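You operate a simulated robot arm through the tools that you are given. There is no shell and no other tool. Be economical: measure what you need, move in short steps, check, and stop when the job is done.

You run a simulated robot arm. Do the job below in one go: nothing can be reset, and whatever is moved stays where it is left.

## Task
Dose 10 ml of dye into beaker C, then add water to its 60 mark.
Fine: one stroke of the doser; leave both spouts swung aside and the beaker on the green pad. Set down upright: what you pick out.

Only the result counts: the job must be done as asked and must still hold three seconds after the hand-in. Knocking over, shifting, dropping, spilling or breaking anything else fails it.

## Robot
A 6-joint arm with a two-finger parallel gripper, fixed in place. Base frame: the origin is at the foot of the arm, x ahead of it, y to its left, z up; the work surface is at about z = 850. Lengths are in mm, angles in degrees, forces in N, time in s.
With the tool pointing down near the work surface it reaches from about 180 to 760 mm from the base axis. Its first joint turns from -166.0 to 166.0 degrees. Payload 3.91 kg.
Tool frame: the origin (TCP) lies between the finger pads and is the grasp point; the fingertips stand 30 mm ahead of it; z points along the fingers, y is the line along which they close. The gripper opens to 110 mm. The fingers are 20 mm wide and 10 mm thick; the gripper's body (48 by 112 mm) begins 55 mm behind the TCP.
Orientation is that of the tool frame in the base frame, as [roll, pitch, yaw] about the fixed x, y, z axes, in that order (R = Rz(yaw) Ry(pitch) Rx(roll)). With the fingers straight down and closing along the base's y, the tool's x points along the base's -x, its y along +y and its z along -z.

## Interface
- The arm moves only by the tool servo_tool. Its argument "series" is a list of rows, each an object (a shift or turn left out is 0, a gripper value left out holds the last) with "xyz": the shift along the base's x, y, z in mm, a list of three; "rotation": the turn, a rotation vector about the base's x, y, z in degrees, a list of three; "hand": the finger opening in mm, from 0 to 110. In form: [{"xyz": [dx, dy, dz], "rotation": [wx, wy, wz], "hand": hand}, ...]. A call has 1 to 20 rows; each row shifts and turns the commanded pose from where the row before left it. A row lasts 0.2 s, in which the tool goes at most 50 mm and 8.6 degrees; a call with a longer step from one row to the next is refused whole, and so is a gripper value outside its range. A pose out of reach is approached as far as the arm can. The call stops where the force on the tool passes 60 N (or 10 N more than at its start, if that is more) or the arm is blocked; 0.2 s more then pass. The fingers move at their own pace (about 45 mm/s each) and stop on an object; they squeeze with about 35 N. The grip force told is the motor's: it shows also when the fingers shut on nothing. Time passes only in rows, and 0.2 s behind the last, so rows that do not move let the fingers close. The reply holds the time, the measured pose of the TCP, the force on the tool along the base axes, the opening and the grip force, in the units named above and with some noise, with the torque about the TCP (base axes, N m) and any sound that the robot's microphone picked up.
- Cameras (640 x 400 px; columns grow to the right, rows downward): "scene" is fixed at [398.4, 648.2, 1696.4]; the picture's right is [-0.98, -0.22, 0.00], its down [-0.19, 0.83, -0.53] and it looks along [0.12, -0.52, -0.85] (base axes); focal length 271 px, centre (320, 200). "wrist" rides on the gripper at [71, 22, -107] in the tool frame; the picture's right is [-0.29, 0.96, 0.00], its down [-0.76, -0.23, -0.61] and it looks along [-0.58, -0.18, 0.79] (tool axes); focal length 243 px, centre (320, 200). There is no depth. A picture from a camera that has moved, and an enlarged one, comes with that camera's place and axes in the base frame and with its lens.
- get_image(camera): a new picture of that camera. No time passes.
- slide_trunk(by): slides the trunk up (or, below 0, down) by that many mm; the arm rides with it, the base frame stays. It gives what a move gives, with no picture.
- close_up(camera, box): a new picture of the part [left, top, right, bottom] of that camera's present view, enlarged. No time passes.
- finish_job(): hands the job in; it is judged then, once.

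Work in short steps. Places have to be worked out from the pictures, the camera data and where the tool is seen: move nearer, look again, correct. Check each grasp and each placing, and mend what went wrong. You have 120 turns and 84 pictures in all, those below and enlarged ones among them. Open the gripper and draw the arm clear of the work before you hand the job in, unless the task says otherwise; then end with one line.

The tools are called after "Request:" as a command line: name --argument value ..., lists and objects as JSON in quotes. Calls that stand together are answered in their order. servo_tool: Moves the arm, as the interface text tells. Its arguments: {"type":"object","properties":{"series":{"type":"array","items":{"type":"object","properties":{"xyz":{"type":"array","items":{"type":"number"}},"rotation":{"type":"array","items":{"type":"number"}},"hand":{"type":"number"}}}}},"required":["series"]} The other tools are called the same way: slide_trunk (by) slides the trunk up or down; get_image (camera) takes a picture; close_up (camera, box) takes an enlarged picture of a part of a camera's view; finish_job () hands the job in.

At the start:

```text
time_s: 0.0
tool_pos: [286.8, 154.2, 1320.4]
orientation: [180.0, 0.0, -179.9]
contact_force: [0.1, -0.4, 0.3]
wrist_torque: [0.0, 0.03, -0.01]
grip_width: 110.1
grip_force: 0.0
trunk travel left (down, up): [-525.0, 65.0]
```

scene: 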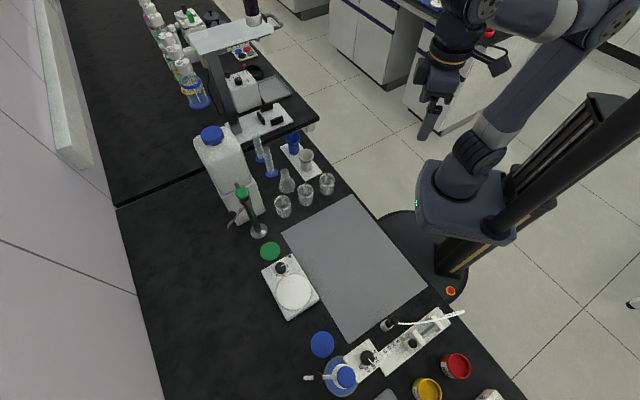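
wrist: 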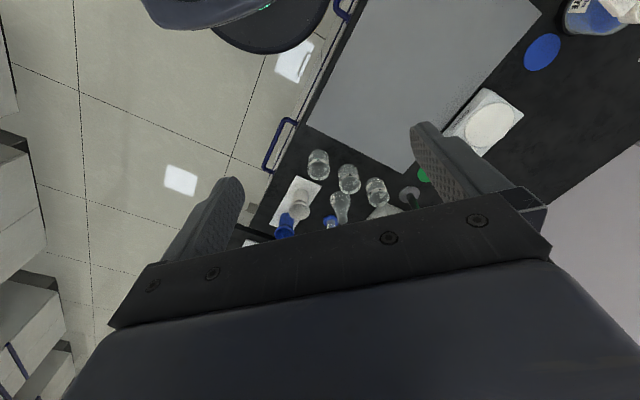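

I start with enlarged views of the left part of the bench and the front part, to identify the beakers, doser and water source.

Request:
close_up --camera "scene" --box '[190, 110, 350, 210]'

Request:
close_up --camera "scene" --box '[290, 300, 450, 400]'

Request:
close_up --camera "scene" --box '[190, 180, 350, 280]'

```text
4.00 times, centred on (270, 160) of scene
camera zoom: at [398.4, 648.2, 1696.4], right [-0.98, -0.22, 0.0], down [-0.19, 0.83, -0.53], along [0.12, -0.52, -0.85], focal length 1085 px, centre (520, 360)
```

zoom: 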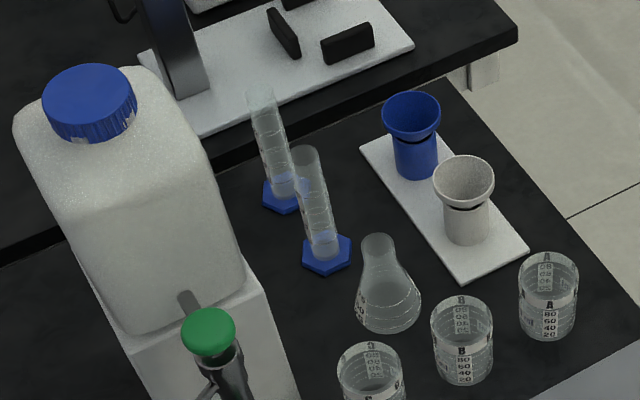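

```text
4.00 times, centred on (370, 350) of scene
camera zoom: at [398.4, 648.2, 1696.4], right [-0.98, -0.22, 0.0], down [-0.19, 0.83, -0.53], along [0.12, -0.52, -0.85], focal length 1085 px, centre (120, -400)
```

zoom: 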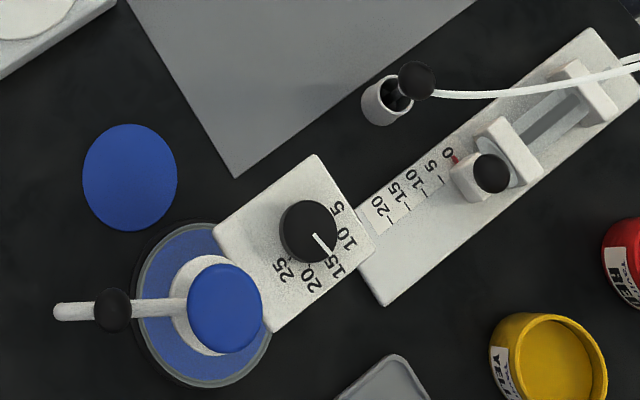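

```text
4.00 times, centred on (270, 230) of scene
camera zoom: at [398.4, 648.2, 1696.4], right [-0.98, -0.22, 0.0], down [-0.19, 0.83, -0.53], along [0.12, -0.52, -0.85], focal length 1085 px, centre (520, 80)
```

zoom: 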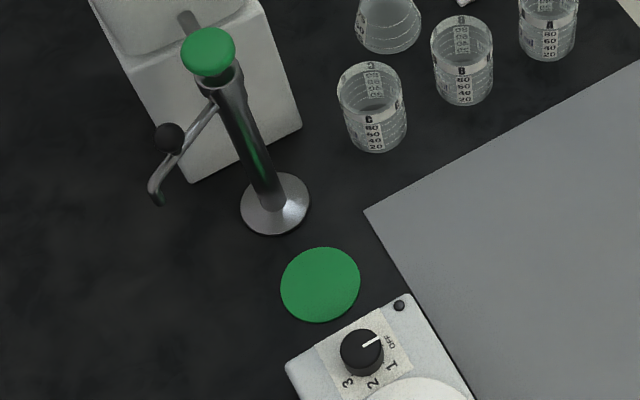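

The dye doser has a dial (seemingly not at 10), a blue plunger cap and a swing spout over the blue pad; the water post has a green knob and a spout over the green pad. I move toward the doser for a closer wrist view.

Request:
servo_tool --series '[{"xyz": [-8, 35, -20]}, {"xyz": [-8, 35, -20]}, {"xyz": [-8, 35, -20]}, {"xyz": [-8, 35, -20]}, {"xyz": [-8, 35, -20]}, {"xyz": [-8, 35, -20]}, {"xyz": [-8, 35, -20]}, {"xyz": [-8, 35, -20]}, {"xyz": [-8, 35, -10]}, {"xyz": [-8, 35, -10]}, {"xyz": [0, 0, 0]}]'

Request:
get_image --camera "wrist"

Request:
get_image --camera "scene"

```text
time_s: 2.4
tool_pos: [206.1, 504.5, 1140.1]
orientation: [-180.0, 0.0, -179.9]
contact_force: [-0.1, -0.2, -0.1]
wrist_torque: [-0.01, 0.0, 0.0]
grip_width: 110.0
grip_force: 0.2
trunk travel left (down, up): [-525.0, 65.0]
```

```text
78 pictures are left
camera wrist: at [135.9, 526.1, 1247.1], right [0.29, 0.96, 0.0], down [0.76, -0.23, 0.61], along [0.58, -0.18, -0.79], focal length 243 px, centre (320, 200)
```

wrist: 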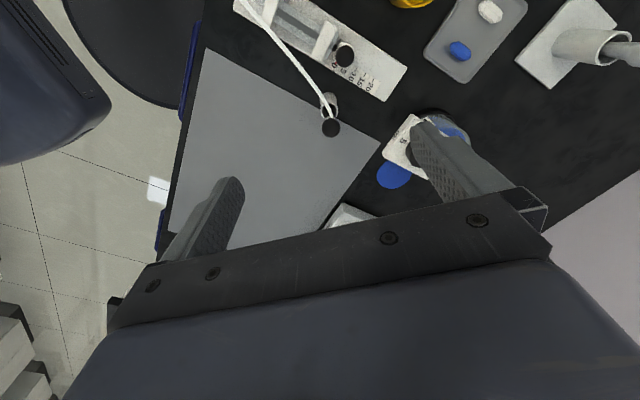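

```text
77 pictures are left
```

scene: 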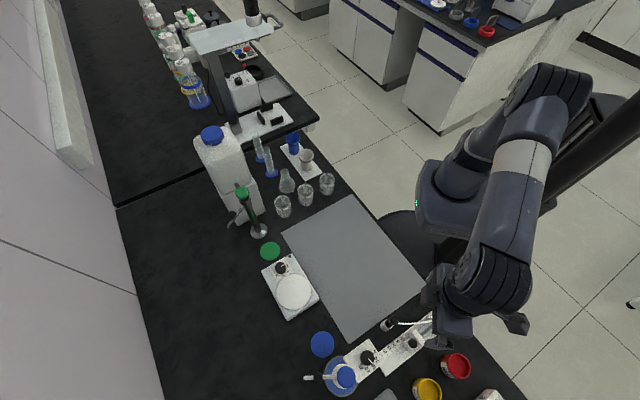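

The fingers hide the doser; I turn the tool 90° about z so the camera looks along +y at the doser.

Request:
servo_tool --series '[{"xyz": [7, -6, -7], "rotation": [0, 0, 8.2]}, {"xyz": [7, -6, -7], "rotation": [0, 0, 8.2]}, {"xyz": [7, -6, -7], "rotation": [0, 0, 8.2]}, {"xyz": [7, -6, -7], "rotation": [0, 0, 8.2]}, {"xyz": [7, -6, -7], "rotation": [0, 0, 8.2]}, {"xyz": [7, -6, -7], "rotation": [0, 0, 8.2]}, {"xyz": [7, -6, -7], "rotation": [0, 0, 8.2]}, {"xyz": [7, -6, -7], "rotation": [0, 0, 8.2]}, {"xyz": [7, -6, -7], "rotation": [0, 0, 8.2]}, {"xyz": [7, -6, -7], "rotation": [0, 0, 8.2]}, {"xyz": [7, -6, -7], "rotation": [0, 0, 8]}, {}]'

Request:
get_image --camera "wrist"

```text
time_s: 5.0
tool_pos: [283.6, 437.6, 1063.0]
orientation: [-180.0, 0.1, -89.9]
contact_force: [0.5, -0.7, 0.1]
wrist_torque: [-0.01, 0.05, 0.0]
grip_width: 110.2
grip_force: 0.1
trunk travel left (down, up): [-525.0, 65.0]
```

```text
76 pictures are left
camera wrist: at [263.1, 366.4, 1170.4], right [-0.96, 0.29, 0.0], down [0.23, 0.76, 0.61], along [0.18, 0.58, -0.79], focal length 243 px, centre (320, 200)
```

wrist: 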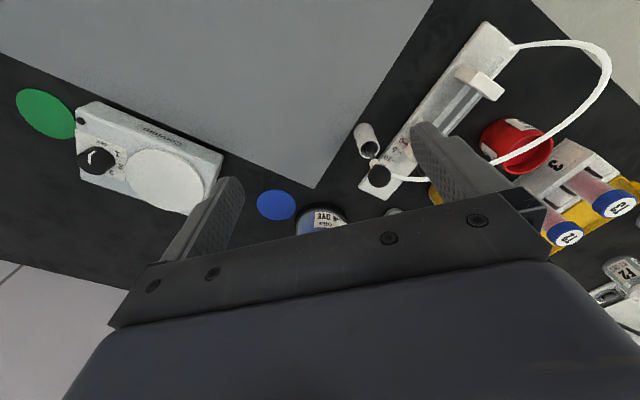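

I back off along -y so the doser comes into the free upper part of the picture.

Request:
servo_tool --series '[{"xyz": [0, -45, 0]}, {"xyz": [0, -45, 0]}, {"xyz": [0, -45, 0]}, {}]'

Request:
get_image --camera "wrist"

Request:
close_up --camera "scene" --box '[290, 310, 434, 400]'

```text
time_s: 6.0
tool_pos: [283.0, 302.4, 1064.4]
orientation: [180.0, 0.0, -90.0]
contact_force: [0.0, -1.0, 0.5]
wrist_torque: [0.03, 0.02, 0.02]
grip_width: 110.0
grip_force: 0.1
trunk travel left (down, up): [-525.0, 65.0]
```

```text
75 pictures are left
camera wrist: at [262.7, 231.4, 1170.7], right [-0.96, 0.29, 0.0], down [0.23, 0.76, 0.61], along [0.18, 0.58, -0.79], focal length 243 px, centre (320, 200)
```

wrist: 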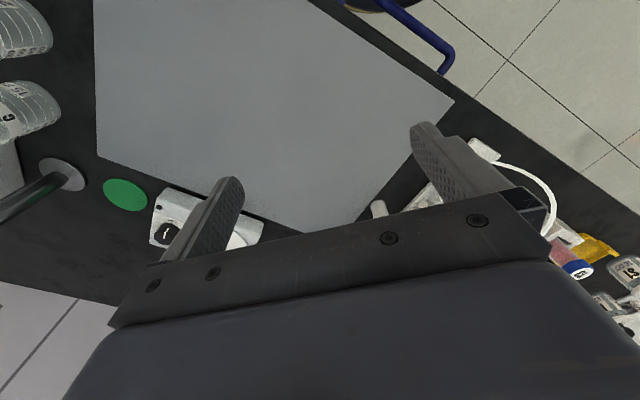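

```text
4.44 times, centred on (362, 355) of scene
camera zoom: at [398.4, 648.2, 1696.4], right [-0.98, -0.22, 0.0], down [-0.19, 0.83, -0.53], along [0.12, -0.52, -0.85], focal length 1205 px, centre (133, -489)
```

zoom: 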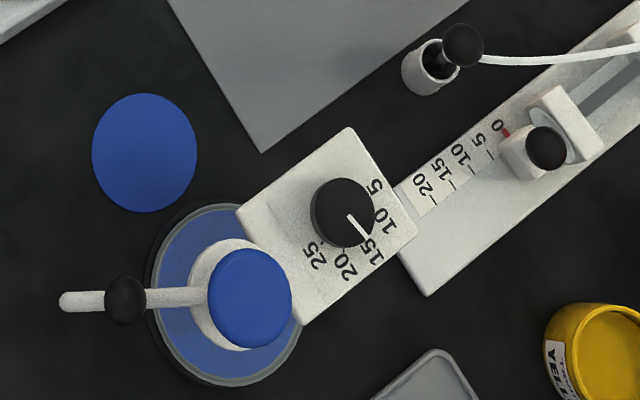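

The picture's top is the near side, so I must go forward instead and a little higher.

Request:
servo_tool --series '[{"xyz": [0, 45, 20]}, {"xyz": [0, 45, 20]}, {"xyz": [0, 45, 20]}, {"xyz": [0, 45, 20]}, {"xyz": [0, 45, 20]}, {}]'

Request:
get_image --camera "wrist"

```text
time_s: 7.4
tool_pos: [282.6, 527.2, 1163.6]
orientation: [180.0, -0.1, -90.0]
contact_force: [0.0, -0.2, 0.4]
wrist_torque: [0.0, -0.02, -0.01]
grip_width: 109.8
grip_force: 0.1
trunk travel left (down, up): [-525.0, 65.0]
```

```text
73 pictures are left
camera wrist: at [262.0, 457.0, 1270.6], right [-0.96, 0.29, 0.0], down [0.23, 0.76, 0.61], along [0.18, 0.58, -0.8], focal length 243 px, centre (320, 200)
```

wrist: 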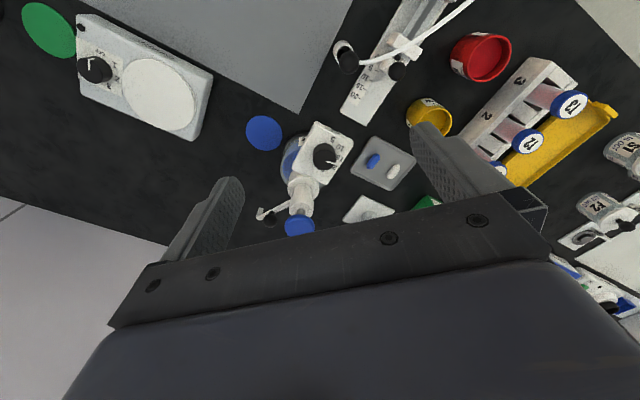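

Request:
close_up --camera "wrist" --box '[235, 90, 395, 240]'

```text
2.67 times, centred on (315, 165) of wrist
camera zoom: at [262.0, 457.0, 1270.6], right [-0.96, 0.29, 0.0], down [0.23, 0.76, 0.61], along [0.18, 0.58, -0.8], focal length 647 px, centre (333, 293)
```

zoom: 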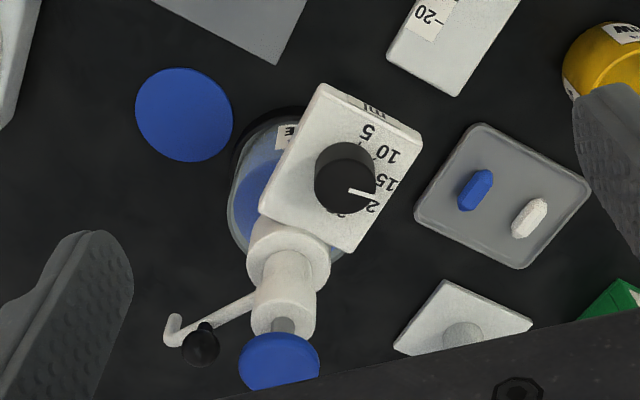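

Triangulating: dial knob top at about (300, 602, 986), pointing at 15 (≈145° azimuth; 10 is about +40° further counter-clockwise); plunger cap (346, 649, 1050), spout ball (400, 661, 1009). I move above the knob with the fingers set across the knob–plunger line.

Request:
servo_tool --series '[{"xyz": [3, 12.5, -12], "rotation": [0, 0, -7.5], "hand": 56}, {"xyz": [3, 12.5, -12], "rotation": [0, 0, -7.5]}, {"xyz": [3, 12.5, -12], "rotation": [0, 0, -7.5]}, {"xyz": [3, 12.5, -12], "rotation": [0, 0, -7.5]}, {"xyz": [3, 12.5, -12], "rotation": [0, 0, -7.5]}, {"xyz": [2.4, 12.3, -13.6], "rotation": [0, 0, -7.5]}, {}, {}]'

Request:
get_image --camera "wrist"

Request:
close_up --camera "scene" --box '[290, 310, 434, 400]'

```text
time_s: 9.2
tool_pos: [300.1, 602.8, 1089.9]
orientation: [-180.0, 0.0, -135.0]
contact_force: [0.2, -0.1, -0.1]
wrist_torque: [0.03, 0.01, 0.01]
grip_width: 56.0
grip_force: 0.1
trunk travel left (down, up): [-525.0, 65.0]
```

```text
71 pictures are left
camera wrist: at [235.9, 567.6, 1196.9], right [-0.47, 0.88, 0.0], down [0.7, 0.37, 0.61], along [0.54, 0.29, -0.79], focal length 243 px, centre (320, 200)
```

wrist: 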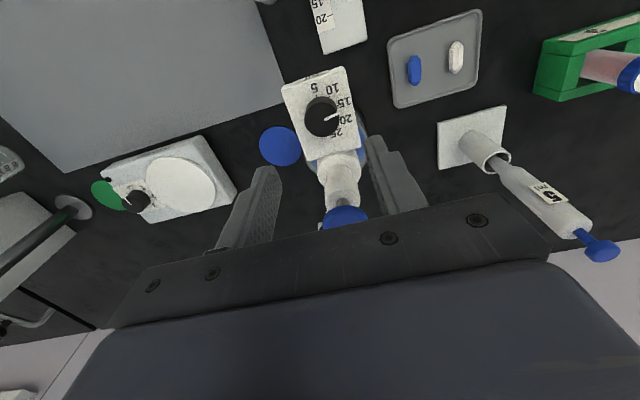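

```text
4.44 times, centred on (362, 355) of scene
camera zoom: at [398.4, 648.2, 1696.4], right [-0.98, -0.22, 0.0], down [-0.19, 0.83, -0.53], along [0.12, -0.52, -0.85], focal length 1205 px, centre (133, -489)
```

zoom: 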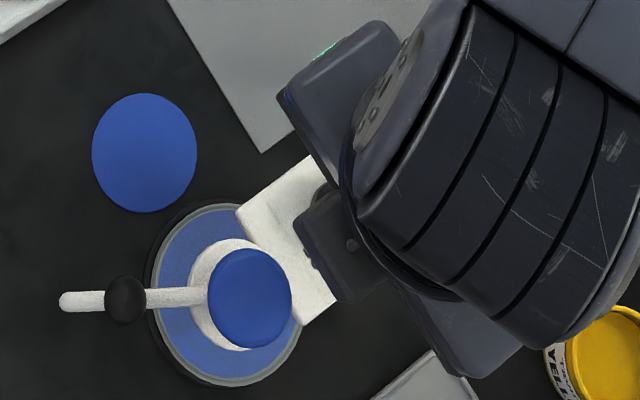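

The wrist view confirms the knob at (299, 603). I descend around it.

Request:
servo_tool --series '[{"xyz": [0, 0, -25]}, {"xyz": [0, 0, -25]}, {"xyz": [0, 0, -20]}, {"xyz": [0, 0, -10]}, {}]'

Request:
get_image --camera "wrist"

```text
time_s: 10.4
tool_pos: [300.5, 601.6, 1008.9]
orientation: [-180.0, 0.0, -135.0]
contact_force: [-0.3, -0.4, -0.2]
wrist_torque: [-0.01, -0.04, -0.03]
grip_width: 55.7
grip_force: 0.2
trunk travel left (down, up): [-525.0, 65.0]
```

```text
69 pictures are left
camera wrist: at [235.8, 567.3, 1116.2], right [-0.47, 0.88, 0.0], down [0.7, 0.37, 0.61], along [0.54, 0.29, -0.79], focal length 243 px, centre (320, 200)
```

wrist: 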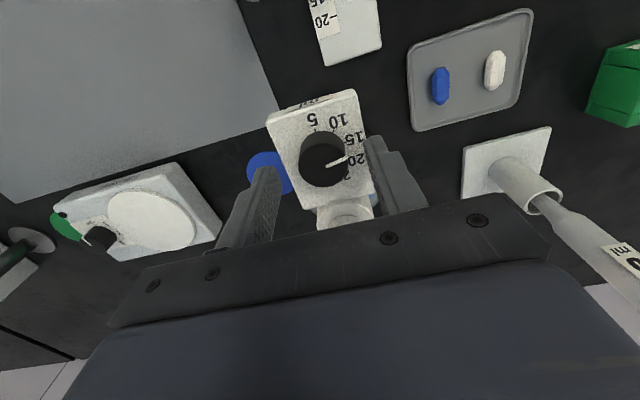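

Fingertips are at ~979; I go 5 mm lower and close on the knob.

Request:
servo_tool --series '[{"xyz": [-2, 0, -5]}, {"hand": 15}, {}, {}, {}]'

Request:
get_image --camera "wrist"

```text
time_s: 11.6
tool_pos: [299.5, 604.1, 1005.4]
orientation: [-180.0, 0.0, -134.9]
contact_force: [-2.2, 2.3, 0.1]
wrist_torque: [0.26, -0.05, 0.03]
grip_width: 29.9
grip_force: 45.5
trunk travel left (down, up): [-525.0, 65.0]
```

```text
68 pictures are left
camera wrist: at [233.7, 567.6, 1111.9], right [-0.47, 0.88, 0.0], down [0.7, 0.37, 0.61], along [0.54, 0.29, -0.79], focal length 243 px, centre (320, 200)
```

wrist: 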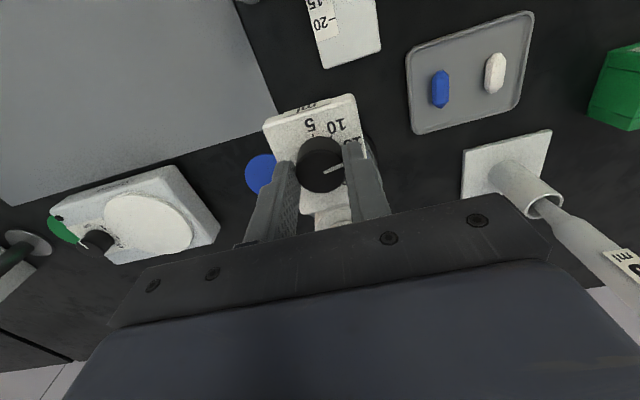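

The knob is gripped (29.9 mm, 45 N). I turn it +40°.

Request:
servo_tool --series '[{"rotation": [0, 0, 5]}, {"rotation": [0, 0, 5]}, {"rotation": [0, 0, 5]}, {"rotation": [0, 0, 5]}, {"rotation": [0, 0, 5]}, {"rotation": [0, 0, 5]}, {"rotation": [0, 0, 5]}, {"rotation": [0, 0, 5]}, {}]'

Request:
close_up --camera "wrist" --box '[240, 80, 400, 180]'

```text
time_s: 13.6
tool_pos: [299.4, 601.7, 1003.9]
orientation: [-180.0, 0.0, -95.0]
contact_force: [3.5, -2.9, -1.1]
wrist_torque: [-0.29, -0.18, 0.0]
grip_width: 29.7
grip_force: 45.3
trunk travel left (down, up): [-525.0, 65.0]
```

```text
4.00 times, centred on (320, 130) of wrist
camera zoom: at [272.8, 533.3, 1112.0], right [-0.93, 0.37, 0.0], down [0.3, 0.74, 0.61], along [0.23, 0.56, -0.79], focal length 970 px, centre (320, 480)
```

zoom: 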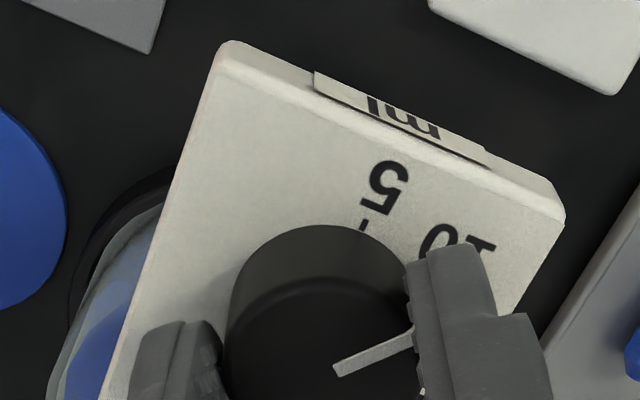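

The pointer seems to have moved with the grip; I release, lift and look.

Request:
servo_tool --series '[{"hand": 56}, {}, {"xyz": [0, 0, 25]}, {"xyz": [0, 0, 30]}, {"xyz": [0, 0, 30]}, {}]'

Request:
close_up --camera "wrist" --box '[240, 80, 400, 180]'

```text
time_s: 15.0
tool_pos: [297.7, 604.5, 1089.2]
orientation: [-179.9, 0.1, -94.8]
contact_force: [-0.2, -0.5, -1.1]
wrist_torque: [0.0, 0.0, 0.03]
grip_width: 56.1
grip_force: 0.0
trunk travel left (down, up): [-525.0, 65.0]
```

```text
4.00 times, centred on (320, 130) of wrist
camera zoom: at [271.3, 533.8, 1197.1], right [-0.93, 0.37, 0.0], down [0.3, 0.74, 0.61], along [0.23, 0.56, -0.79], focal length 970 px, centre (320, 480)
```

zoom: 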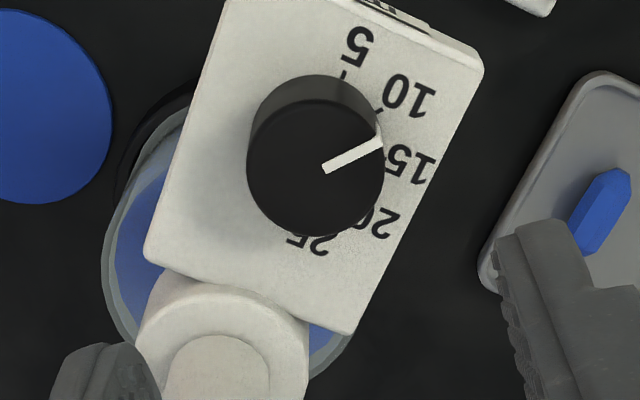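

The pointer reads ≈183°, the 10 tick ≈185.6°. I put the camera right above the knob for a parallax-free check.

Request:
servo_tool --series '[{"xyz": [0, 0, 45]}, {"xyz": [10, 20, 10]}, {"xyz": [10, 20, 0]}, {"xyz": [9, 20, 0]}, {}]'

Request:
close_up --camera "wrist" --box '[270, 0, 382, 70]'

```text
time_s: 16.2
tool_pos: [298.1, 601.4, 1133.9]
orientation: [-180.0, 0.0, -95.0]
contact_force: [-0.3, -0.1, -0.2]
wrist_torque: [0.0, 0.0, -0.05]
grip_width: 56.0
grip_force: 0.0
out of reach, approached as far as the arm can: row 2, 3, 4
trunk travel left (down, up): [-525.0, 65.0]
```

```text
5.71 times, centred on (326, 35) of wrist
camera zoom: at [271.5, 533.0, 1242.3], right [-0.93, 0.37, 0.0], down [0.3, 0.74, 0.61], along [0.23, 0.56, -0.79], focal length 1386 px, centre (286, 1143)
```

zoom: 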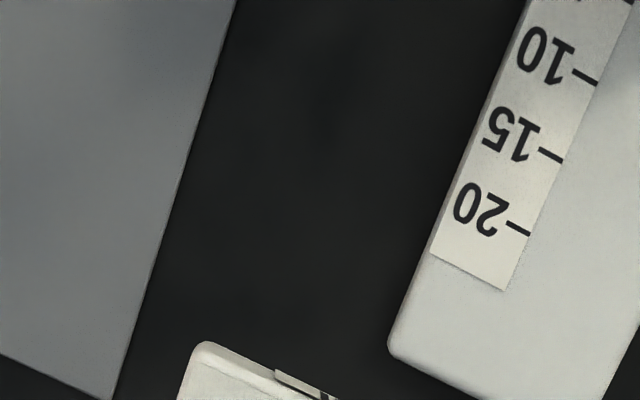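

The reach shrinks with height, so I raise the trunk fully and try the overhead view again.

Request:
slide_trunk --by 65

Request:
servo_tool --series '[{"xyz": [0, 0, -35]}, {"xyz": [0, 0, -35]}, {"xyz": [10, 20, 0]}, {"xyz": [10, 20, 0]}, {"xyz": [9, 20, 0]}, {}]'

Request:
close_up --camera "wrist" --box '[270, 0, 382, 70]'

```text
time_s: 17.2
tool_pos: [299.5, 601.3, 1199.1]
orientation: [180.0, 0.0, -95.0]
contact_force: [0.2, 0.4, 0.0]
wrist_torque: [0.0, 0.02, -0.03]
grip_width: 56.2
grip_force: 0.0
trunk travel left (down, up): [-590.0, 0.0]
```

```text
time_s: 18.6
tool_pos: [311.9, 626.6, 1126.5]
orientation: [179.9, 0.2, -94.9]
contact_force: [0.2, -0.1, -0.7]
wrist_torque: [0.0, 0.0, -0.02]
grip_width: 55.8
grip_force: 0.0
out of reach, approached as far as the arm can: row 4, 5
trunk travel left (down, up): [-590.0, 0.0]
```

```text
5.71 times, centred on (326, 35) of wrist
camera zoom: at [284.5, 557.8, 1232.7], right [-0.93, 0.37, 0.0], down [0.3, 0.74, 0.61], along [0.23, 0.56, -0.79], focal length 1386 px, centre (286, 1143)
```

zoom: 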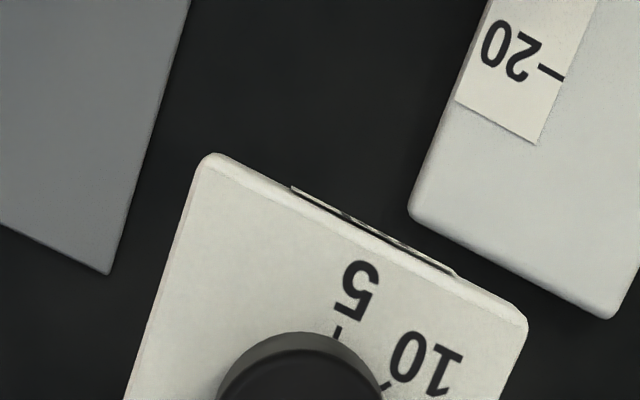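

Request:
close_up --camera "wrist" --box '[264, 30, 376, 100]'

```text
5.71 times, centred on (320, 65) of wrist
camera zoom: at [284.5, 557.8, 1232.7], right [-0.93, 0.37, 0.0], down [0.3, 0.74, 0.61], along [0.23, 0.56, -0.79], focal length 1386 px, centre (320, 971)
```

zoom: 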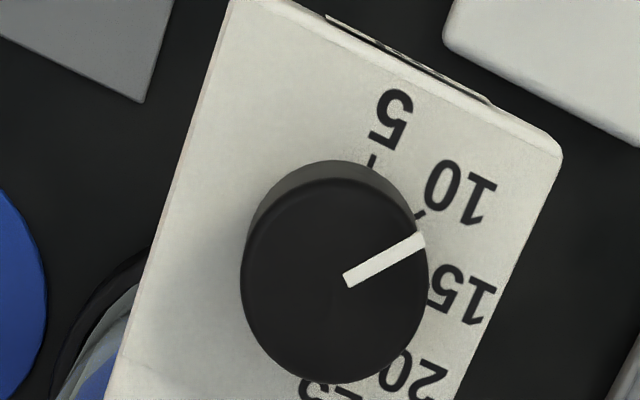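

The pointer's direction (≈185°) and the 10 tick (≈184°) agree within my error, so the dial is at 10. Now to beaker C, estimated at (633, 207): I move above it with the fingers across the B–C line.

Request:
servo_tool --series '[{"xyz": [26, -35, 0], "rotation": [0, 0, -4], "hand": 100}, {"xyz": [26, -35, 0], "rotation": [0, 0, -4]}, {"xyz": [26, -35, 0], "rotation": [0, 0, -4]}, {"xyz": [26, -35, 0], "rotation": [0, 0, -4]}, {"xyz": [26, -35, 0], "rotation": [0, 0, -4]}, {"xyz": [26, -35, 0], "rotation": [0, 0, -4]}, {"xyz": [26, -35, 0], "rotation": [0, 0, -4]}, {"xyz": [26, -35, 0], "rotation": [0, 0, -4]}, {"xyz": [26, -35, 0], "rotation": [0, 0, -4]}, {"xyz": [26, -35, 0], "rotation": [0, 0, -4]}, {}]'

Request:
get_image --camera "wrist"

```text
time_s: 21.0
tool_pos: [571.1, 277.4, 1124.3]
orientation: [-180.0, 0.0, -135.1]
contact_force: [-0.4, -0.5, -0.2]
wrist_torque: [0.03, 0.06, 0.02]
grip_width: 99.9
grip_force: 0.2
trunk travel left (down, up): [-590.0, 0.0]
```

```text
62 pictures are left
camera wrist: at [507.1, 242.1, 1232.6], right [-0.47, 0.88, 0.0], down [0.7, 0.37, 0.61], along [0.54, 0.29, -0.79], focal length 243 px, centre (320, 200)
```

wrist: 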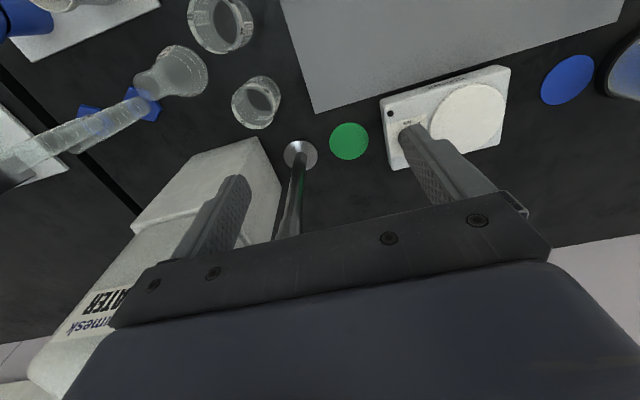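

All estimates agree: C (633, 207), green pad (635, 363), water post (695, 302). To keep clear of the carboy I use yaw −150 and descend above C.

Request:
servo_tool --series '[{"xyz": [15, -17, -20], "rotation": [0, 0, -4], "hand": 84}, {"xyz": [15, -17, -20], "rotation": [0, 0, -4]}, {"xyz": [15, -17, -20], "rotation": [0, 0, -4]}, {"xyz": [17, -19, -20], "rotation": [0, 0, -3]}, {"xyz": [0, 0, -20]}, {}]'

Request:
get_image --camera "wrist"

Request:
get_image --camera "scene"

```text
time_s: 22.4
tool_pos: [633.4, 205.9, 1025.4]
orientation: [179.9, 0.0, -150.0]
contact_force: [-0.2, 0.2, 0.1]
wrist_torque: [0.0, 0.06, -0.01]
grip_width: 84.1
grip_force: 0.0
trunk travel left (down, up): [-590.0, 0.0]
```

```text
61 pictures are left
camera wrist: at [562.7, 189.6, 1132.7], right [-0.23, 0.97, 0.0], down [0.77, 0.18, 0.61], along [0.59, 0.14, -0.79], focal length 243 px, centre (320, 200)
```

wrist: 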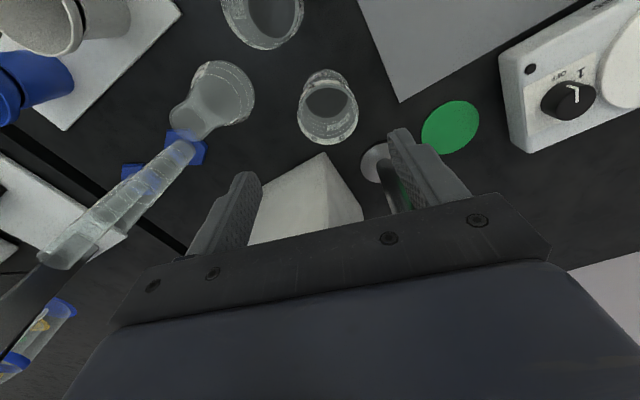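

```text
60 pictures are left
```

scene: 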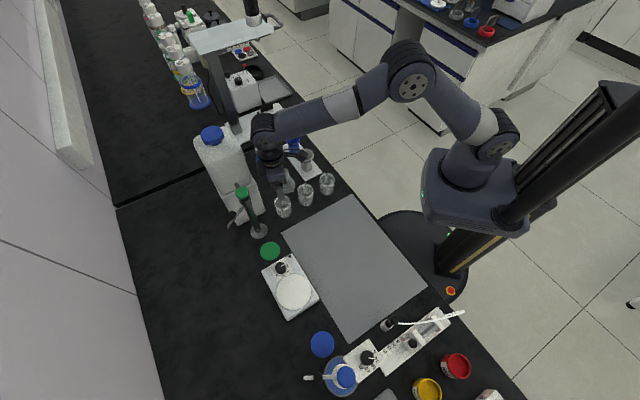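

Rim centre looks like (631, 211), diameter ≈53 mm. I correct by (−2, +5) and go down to grip at z ≈ 903.

Request:
servo_tool --series '[{"xyz": [-2, 5, -20]}, {"xyz": [0, 0, -25]}, {"xyz": [0, 0, -25]}, {"xyz": [0, 0, -25]}, {"xyz": [0, 0, -20]}, {}]'

Request:
get_image --camera "wrist"

```text
time_s: 23.8
tool_pos: [632.9, 210.8, 910.0]
orientation: [180.0, -0.1, -149.9]
contact_force: [-0.3, -0.6, 0.0]
wrist_torque: [0.01, -0.01, 0.01]
grip_width: 83.9
grip_force: 0.0
trunk travel left (down, up): [-590.0, 0.0]
```

```text
59 pictures are left
camera wrist: at [559.9, 194.2, 1018.0], right [-0.23, 0.97, 0.0], down [0.77, 0.18, 0.61], along [0.59, 0.14, -0.79], focal length 243 px, centre (320, 200)
```

wrist: 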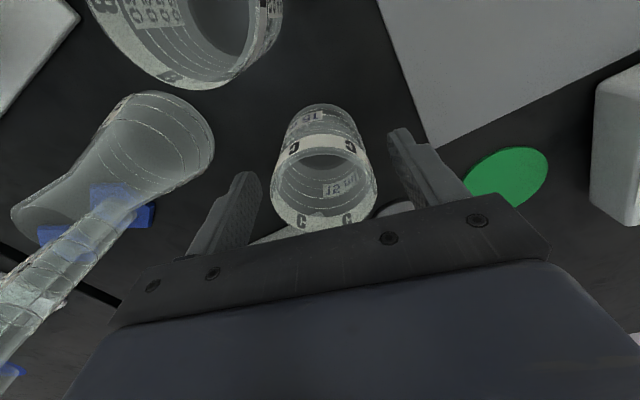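

C is centred between the fingers, rim ≈ z 913. I go down 12 mm more and close.

Request:
servo_tool --series '[{"xyz": [0, 0, -12]}, {"hand": 40}, {}, {}, {}]'

```text
time_s: 25.0
tool_pos: [631.7, 211.0, 900.4]
orientation: [-180.0, 0.1, -150.0]
contact_force: [0.9, 0.1, 1.3]
wrist_torque: [-0.01, 0.02, -0.01]
grip_width: 49.2
grip_force: 34.8
trunk travel left (down, up): [-590.0, 0.0]
```

Gripped (49.2 mm). I lift 100 mm and check.

Request:
servo_tool --series '[{"xyz": [0, 0, 10]}, {"xyz": [0, 0, 20]}, {"xyz": [0, 0, 25]}, {"xyz": [0, 0, 25]}, {"xyz": [0, 0, 25]}, {}]'

Request:
get_image --camera "wrist"

```text
time_s: 26.4
tool_pos: [631.8, 211.9, 1005.5]
orientation: [-180.0, 0.0, -150.0]
contact_force: [0.3, 0.5, 0.1]
wrist_torque: [0.0, 0.01, 0.03]
grip_width: 48.9
grip_force: 34.6
trunk travel left (down, up): [-590.0, 0.0]
```

```text
58 pictures are left
camera wrist: at [559.6, 195.2, 1112.1], right [-0.23, 0.97, 0.0], down [0.77, 0.18, 0.61], along [0.59, 0.14, -0.79], focal length 243 px, centre (320, 200)
```

wrist: 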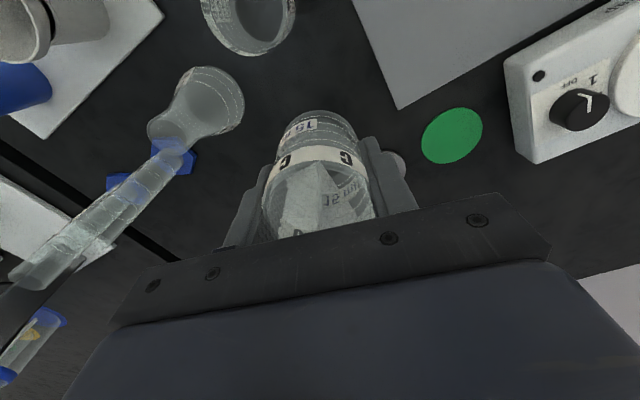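

The beaker is held and lifted, "C" visible. Now I carry it to above the blue pad (408, 589), turning +95° on the way.

Request:
servo_tool --series '[{"xyz": [-15, 25, 0], "rotation": [0, 0, 4]}, {"xyz": [-15, 25, 0], "rotation": [0, 0, 6.5]}, {"xyz": [-15, 25, 0], "rotation": [0, 0, 6.5]}, {"xyz": [-15, 25, 0], "rotation": [0, 0, 6.5]}, {"xyz": [-15, 25, 0], "rotation": [0, 0, 6.5]}, {"xyz": [-15, 25, 0], "rotation": [0, 0, 6.5]}, {"xyz": [-15, 25, 0], "rotation": [0, 0, 6.5]}, {"xyz": [-15, 25, 0], "rotation": [0, 0, 6.5]}, {"xyz": [-15, 25, 0], "rotation": [0, 0, 6.5]}, {"xyz": [-15, 25, 0], "rotation": [0, 0, 6.5]}, {"xyz": [-15, 25, 0], "rotation": [0, 0, 6.5]}, {"xyz": [-15, 25, 0], "rotation": [0, 0, 6.5]}, {"xyz": [-15, 25, 0], "rotation": [0, 0, 6.5]}, {"xyz": [-15, 25, 0], "rotation": [0, 0, 6.5]}, {"xyz": [-15, 25, 0], "rotation": [0, 0, 6.5]}, {}]'

Request:
get_image --camera "wrist"

Request:
close_up --camera "scene" --box '[270, 280, 430, 400]'

```text
time_s: 29.8
tool_pos: [407.5, 587.2, 1003.6]
orientation: [-180.0, 0.0, -54.9]
contact_force: [-0.1, -0.6, -0.7]
wrist_torque: [0.0, 0.0, 0.02]
grip_width: 48.8
grip_force: 34.8
trunk travel left (down, up): [-590.0, 0.0]
```

```text
57 pictures are left
camera wrist: at [430.8, 516.4, 1110.7], right [-0.95, -0.31, 0.0], down [-0.25, 0.75, 0.61], along [-0.19, 0.58, -0.79], focal length 243 px, centre (320, 200)
```

wrist: 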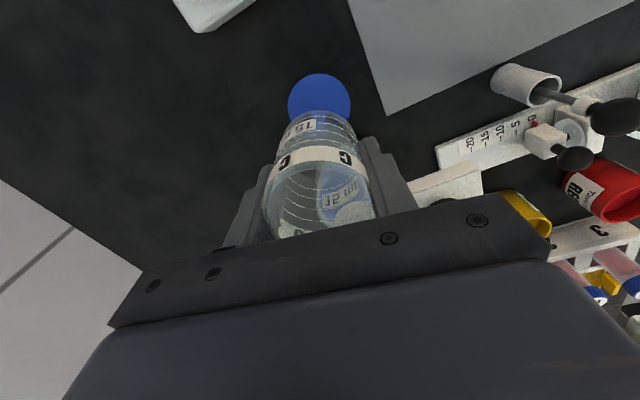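

```text
3.33 times, centred on (350, 340) of scene
camera zoom: at [398.4, 648.2, 1696.4], right [-0.98, -0.22, 0.0], down [-0.19, 0.83, -0.53], along [0.12, -0.52, -0.85], focal length 904 px, centre (220, -267)
```

zoom: 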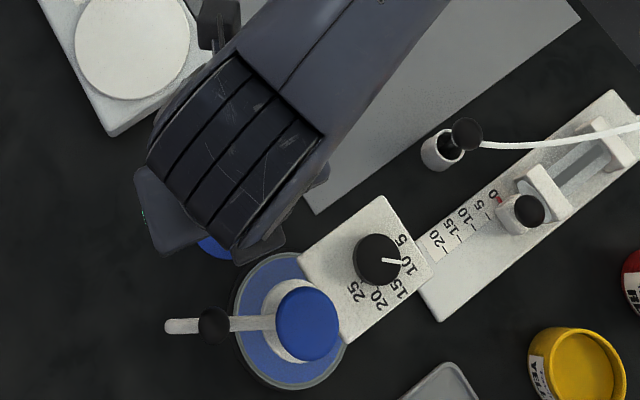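

Dial now reads 10. The pad centre computes to (408, 587), right under the TCP; I lower the beaker.

Request:
servo_tool --series '[{"xyz": [0, 0, -25]}, {"xyz": [0, 0, -25]}, {"xyz": [0, 0, -25]}, {"xyz": [0, 0, -15]}, {"xyz": [0, 0, -7]}, {"xyz": [0, 0, -3]}, {}]'

```text
time_s: 31.4
tool_pos: [408.0, 585.4, 903.5]
orientation: [-180.0, 0.1, -54.9]
contact_force: [0.4, 0.3, 1.0]
wrist_torque: [-0.01, 0.02, 0.01]
grip_width: 48.8
grip_force: 35.3
trunk travel left (down, up): [-590.0, 0.0]
```

Request:
servo_tool --series '[{"xyz": [0, 0, -1.5]}, {}]'

```text
time_s: 32.0
tool_pos: [407.5, 586.7, 903.4]
orientation: [-179.9, 0.0, -55.0]
contact_force: [-0.1, -0.7, 3.4]
wrist_torque: [-0.03, 0.04, -0.03]
grip_width: 48.6
grip_force: 34.5
trunk travel left (down, up): [-590.0, 0.0]
```

Contact felt (3.4 N). I release and rise, then look.

Request:
servo_tool --series '[{"hand": 80}, {}, {}, {"xyz": [0, 0, 20]}, {"xyz": [5, -7, 30]}, {"xyz": [15, -20, 35]}, {"xyz": [15, -20, 35]}, {}]'

Request:
get_image --camera "wrist"

```text
time_s: 33.8
tool_pos: [441.6, 539.2, 1023.5]
orientation: [-180.0, -0.1, -55.0]
contact_force: [0.1, 0.2, -0.3]
wrist_torque: [-0.03, -0.02, 0.01]
grip_width: 80.2
grip_force: 0.0
trunk travel left (down, up): [-590.0, 0.0]
```

```text
55 pictures are left
camera wrist: at [465.9, 468.5, 1129.7], right [-0.95, -0.31, 0.0], down [-0.25, 0.75, 0.61], along [-0.19, 0.58, -0.79], focal length 243 px, centre (320, 200)
```

wrist: 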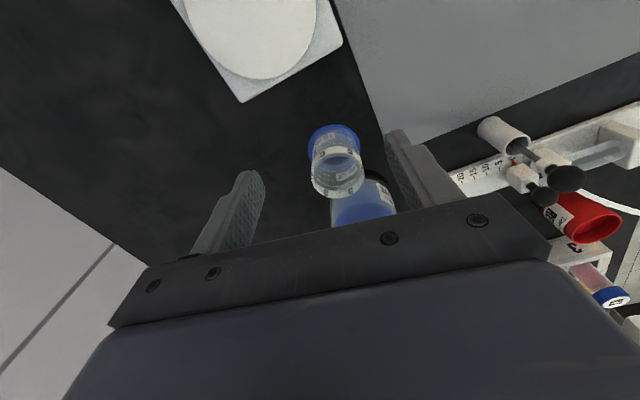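

Beaker C stands on the blue pad. Next I go above the spout's ball with the tool leaned 20° outward, fingers to straddle the ball.

Request:
servo_tool --series '[{"xyz": [0, 0, 35], "rotation": [0, 0, 8], "hand": 56}, {"xyz": [0, 0, 35], "rotation": [0, 0, 8]}, {"rotation": [0, 0, 8]}, {"rotation": [0, 0, 8]}, {"rotation": [0, 0, 8]}, {"rotation": [5.7, -3.5, 0]}, {"rotation": [5.7, -3.5, 0]}, {"rotation": [5.7, -3.5, 0]}, {"xyz": [-10, 20, 0]}, {"xyz": [-20, 30, 0]}, {"xyz": [-27, 40, 0]}, {}]'

Request:
get_image --camera "wrist"

Request:
close_up --camera "scene" --box '[270, 280, 430, 400]'

```text
time_s: 36.4
tool_pos: [385.2, 629.6, 1091.7]
orientation: [-160.7, -5.7, -16.0]
contact_force: [-0.3, -0.9, 0.2]
wrist_torque: [0.03, 0.01, -0.02]
grip_width: 55.8
grip_force: 0.0
trunk travel left (down, up): [-590.0, 0.0]
```

```text
54 pictures are left
camera wrist: at [429.3, 559.1, 1192.0], right [-0.5, -0.8, -0.34], down [-0.78, 0.24, 0.57], along [-0.37, 0.55, -0.74], focal length 243 px, centre (320, 200)
```

wrist: 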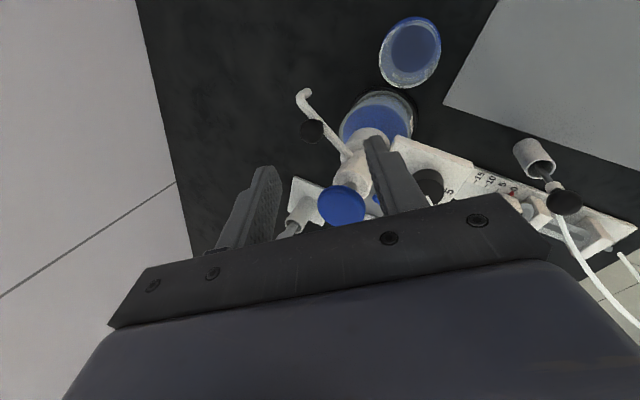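

```text
3.33 times, centred on (350, 340) of scene
camera zoom: at [398.4, 648.2, 1696.4], right [-0.98, -0.22, 0.0], down [-0.19, 0.83, -0.53], along [0.12, -0.52, -0.85], focal length 904 px, centre (220, -267)
```

zoom: 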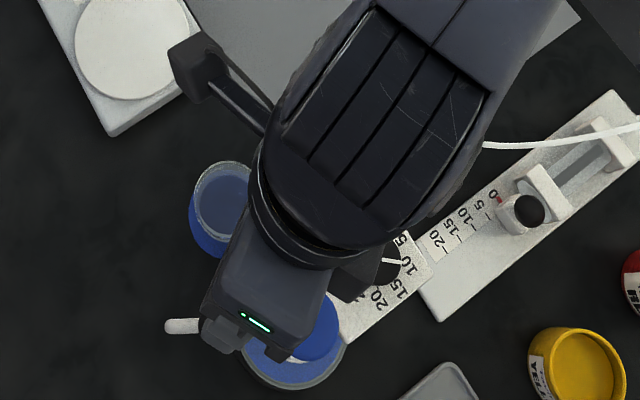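

The ball is at (402, 661, 1012). I slide in along the tool axis so the fingers straddle it, keeping slightly to +x of the plunger cap.

Request:
servo_tool --series '[{"xyz": [6, 6, -20]}, {"xyz": [4, 6, -20]}, {"xyz": [4, 6, -20]}, {"xyz": [2, 5, -18]}, {}]'

Request:
get_image --camera "wrist"

Request:
close_up --camera "scene" --box '[270, 280, 430, 400]'

```text
time_s: 37.6
tool_pos: [400.2, 652.3, 1013.6]
orientation: [-160.7, -5.6, -16.0]
contact_force: [-1.1, -0.5, 0.4]
wrist_torque: [-0.02, 0.03, -0.02]
grip_width: 56.0
grip_force: 0.1
trunk travel left (down, up): [-590.0, 0.0]
```

```text
52 pictures are left
camera wrist: at [445.8, 582.1, 1114.6], right [-0.5, -0.8, -0.34], down [-0.78, 0.24, 0.57], along [-0.37, 0.55, -0.74], focal length 243 px, centre (320, 200)
```

wrist: 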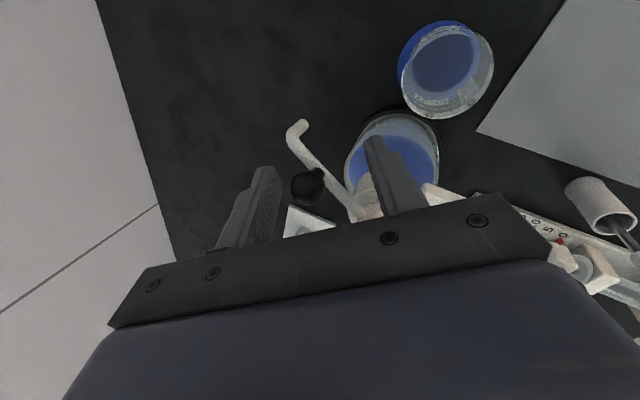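

```text
3.33 times, centred on (350, 340) of scene
camera zoom: at [398.4, 648.2, 1696.4], right [-0.98, -0.22, 0.0], down [-0.19, 0.83, -0.53], along [0.12, -0.52, -0.85], focal length 904 px, centre (220, -267)
```

zoom: 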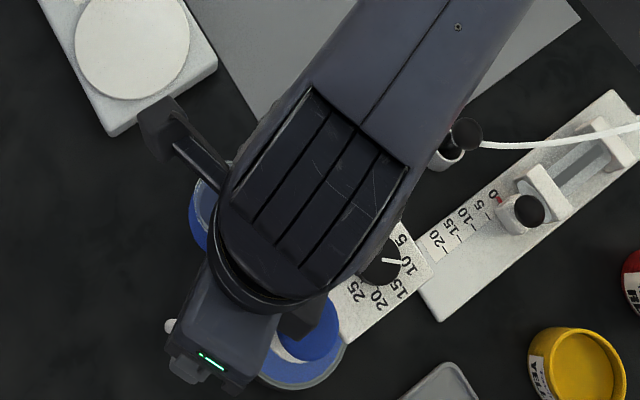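

The ball sits at the TCP depth between the fingers. I narrow the gap to 26 mm and sweep along the arc about the plunger axis to −46°.

Request:
servo_tool --series '[{"hand": 26}, {}, {"xyz": [1.3, -9.9, 0]}, {"xyz": [-0.6, -10, 0]}, {"xyz": [-2.2, -9.7, 0]}, {"xyz": [-3.9, -9.2, 0]}, {"xyz": [-5.4, -8.4, 0]}, {"xyz": [-5.4, -5.9, 0]}, {}]'

Request:
get_image --camera "wrist"

```text
time_s: 39.6
tool_pos: [385.8, 603.2, 1016.0]
orientation: [-160.5, -5.8, -16.0]
contact_force: [7.8, 22.6, 5.5]
wrist_torque: [-0.65, -0.17, -1.24]
grip_width: 28.9
grip_force: 45.3
trunk travel left (down, up): [-590.0, 0.0]
```

```text
50 pictures are left
camera wrist: at [430.3, 532.0, 1115.0], right [-0.5, -0.8, -0.35], down [-0.78, 0.24, 0.57], along [-0.37, 0.56, -0.74], focal length 243 px, centre (320, 200)
```

wrist: 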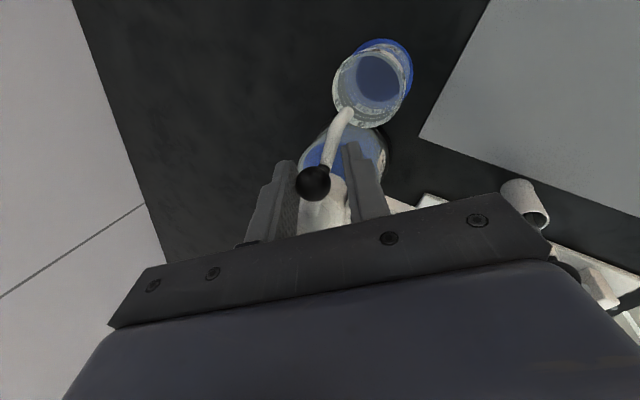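

The spout tip computes to (411, 587), right over the beaker. I open and withdraw upward.

Request:
servo_tool --series '[{"hand": 56}, {}, {"xyz": [-3, -5, 17]}, {"xyz": [-5, -8, 26]}, {"xyz": [-6, -10, 35]}, {}]'

Request:
get_image --camera "wrist"

Request:
close_up --camera "scene" --box '[270, 280, 430, 400]'

```text
time_s: 41.0
tool_pos: [371.4, 575.0, 1092.6]
orientation: [-160.7, -5.6, -15.9]
contact_force: [-1.6, 0.5, 0.6]
wrist_torque: [0.01, -0.02, -0.02]
grip_width: 56.1
grip_force: 0.0
trunk travel left (down, up): [-590.0, 0.0]
```

```text
49 pictures are left
camera wrist: at [416.1, 505.1, 1193.6], right [-0.5, -0.8, -0.34], down [-0.78, 0.24, 0.57], along [-0.37, 0.55, -0.74], focal length 243 px, centre (320, 200)
```

wrist: 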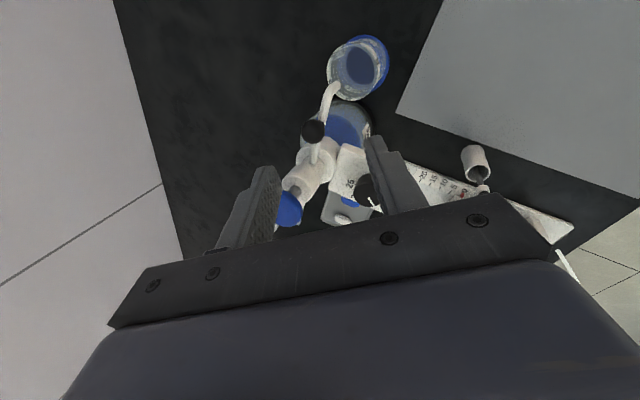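

```text
3.33 times, centred on (350, 340) of scene
camera zoom: at [398.4, 648.2, 1696.4], right [-0.98, -0.22, 0.0], down [-0.19, 0.83, -0.53], along [0.12, -0.52, -0.85], focal length 904 px, centre (220, -267)
```

zoom: 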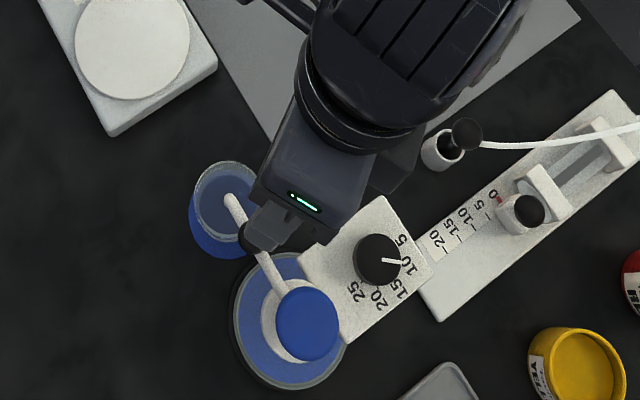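

The spout is over the beaker with the dial at 10. I close the fingers and go above the plunger cap (345, 649, ~1050).

Request:
servo_tool --series '[{"xyz": [0, 0, 25], "hand": 0}, {"xyz": [-9, 23, 5]}, {"xyz": [-9, 23, 0]}, {"xyz": [-10, 23.5, 0]}, {}, {}]'

Request:
get_image --camera "wrist"

Request:
close_up --camera "scene" --box '[270, 280, 430, 400]'

```text
time_s: 42.4
tool_pos: [343.5, 645.9, 1122.5]
orientation: [-160.7, -5.6, -15.9]
contact_force: [-0.8, 0.4, -0.7]
wrist_torque: [0.04, 0.02, -0.02]
grip_width: 0.0
grip_force: 34.9
trunk travel left (down, up): [-590.0, 0.0]
```

```text
47 pictures are left
camera wrist: at [387.7, 575.6, 1222.5], right [-0.5, -0.8, -0.34], down [-0.78, 0.24, 0.57], along [-0.37, 0.55, -0.74], focal length 243 px, centre (320, 200)
```

wrist: 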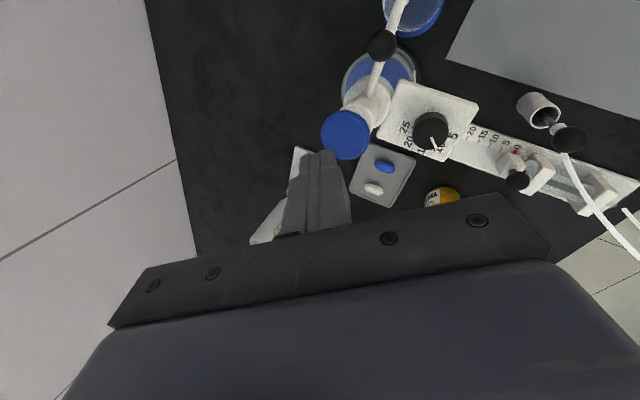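

```text
3.33 times, centred on (350, 340) of scene
camera zoom: at [398.4, 648.2, 1696.4], right [-0.98, -0.22, 0.0], down [-0.19, 0.83, -0.53], along [0.12, -0.52, -0.85], focal length 904 px, centre (220, -267)
```

zoom: 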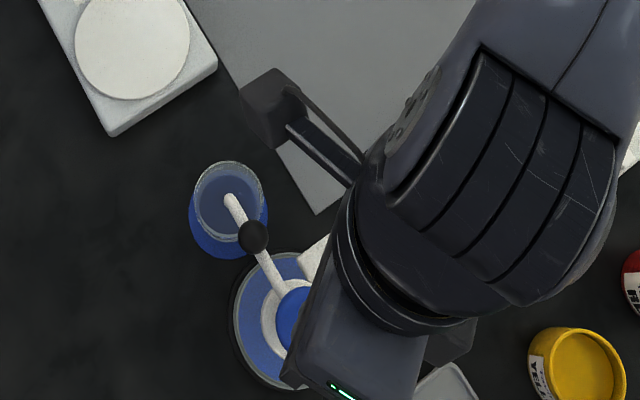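

The closed fingertips are over the cap. I press straight down until resistance stops me.

Request:
servo_tool --series '[{"xyz": [0, 0, -15]}, {"xyz": [0, 0, -15]}, {"xyz": [0, 0, -6]}, {"xyz": [0, 0, -6]}, {"xyz": [0, 0, -6]}, {"xyz": [0, 0, -6]}, {"xyz": [0, 0, -6]}, {"xyz": [0, 0, -6]}]'

Request:
close_up --camera "wrist" --box '[260, 0, 460, 170]'

```text
time_s: 44.2
tool_pos: [342.4, 644.6, 1064.4]
orientation: [-160.0, -5.7, -16.0]
contact_force: [0.7, 0.2, 37.2]
wrist_torque: [0.12, 0.17, -0.02]
grip_width: 0.0
grip_force: 34.8
trunk travel left (down, up): [-590.0, 0.0]
```

```text
2.35 times, centred on (360, 85) of wrist
camera zoom: at [387.1, 573.9, 1163.7], right [-0.49, -0.79, -0.36], down [-0.79, 0.23, 0.57], along [-0.37, 0.56, -0.74], focal length 571 px, centre (226, 471)
```

zoom: 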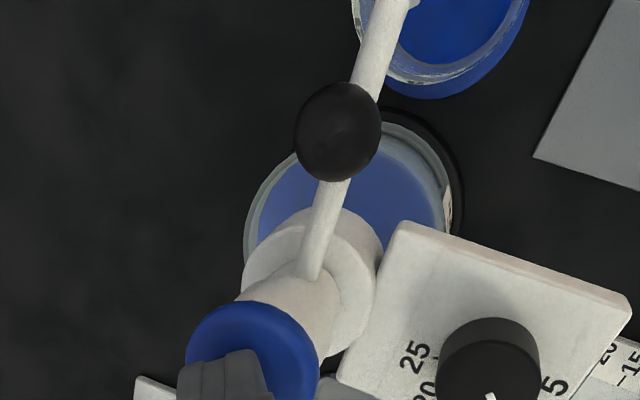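

37 N and still going; dye is arriving in the beaker. I keep pressing to the stop.

Request:
servo_tool --series '[{"xyz": [0, 0, -3]}, {"xyz": [0, 0, -3]}, {"xyz": [0, 0, -3]}, {}]'

Request:
close_up --camera "wrist" --box '[260, 0, 460, 170]'

```text
time_s: 45.2
tool_pos: [343.3, 645.3, 1061.9]
orientation: [-159.2, -5.9, -16.0]
contact_force: [1.8, -4.3, 60.1]
wrist_torque: [0.16, 0.28, 0.02]
grip_width: 0.2
grip_force: 35.0
trunk travel left (down, up): [-590.0, 0.0]
```

```text
2.35 times, centred on (360, 85) of wrist
camera zoom: at [386.4, 572.7, 1161.2], right [-0.49, -0.79, -0.37], down [-0.79, 0.23, 0.57], along [-0.37, 0.57, -0.74], focal length 571 px, centre (226, 471)
```

zoom: 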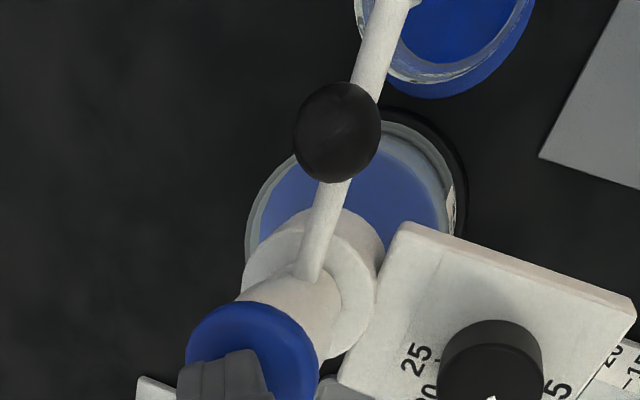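

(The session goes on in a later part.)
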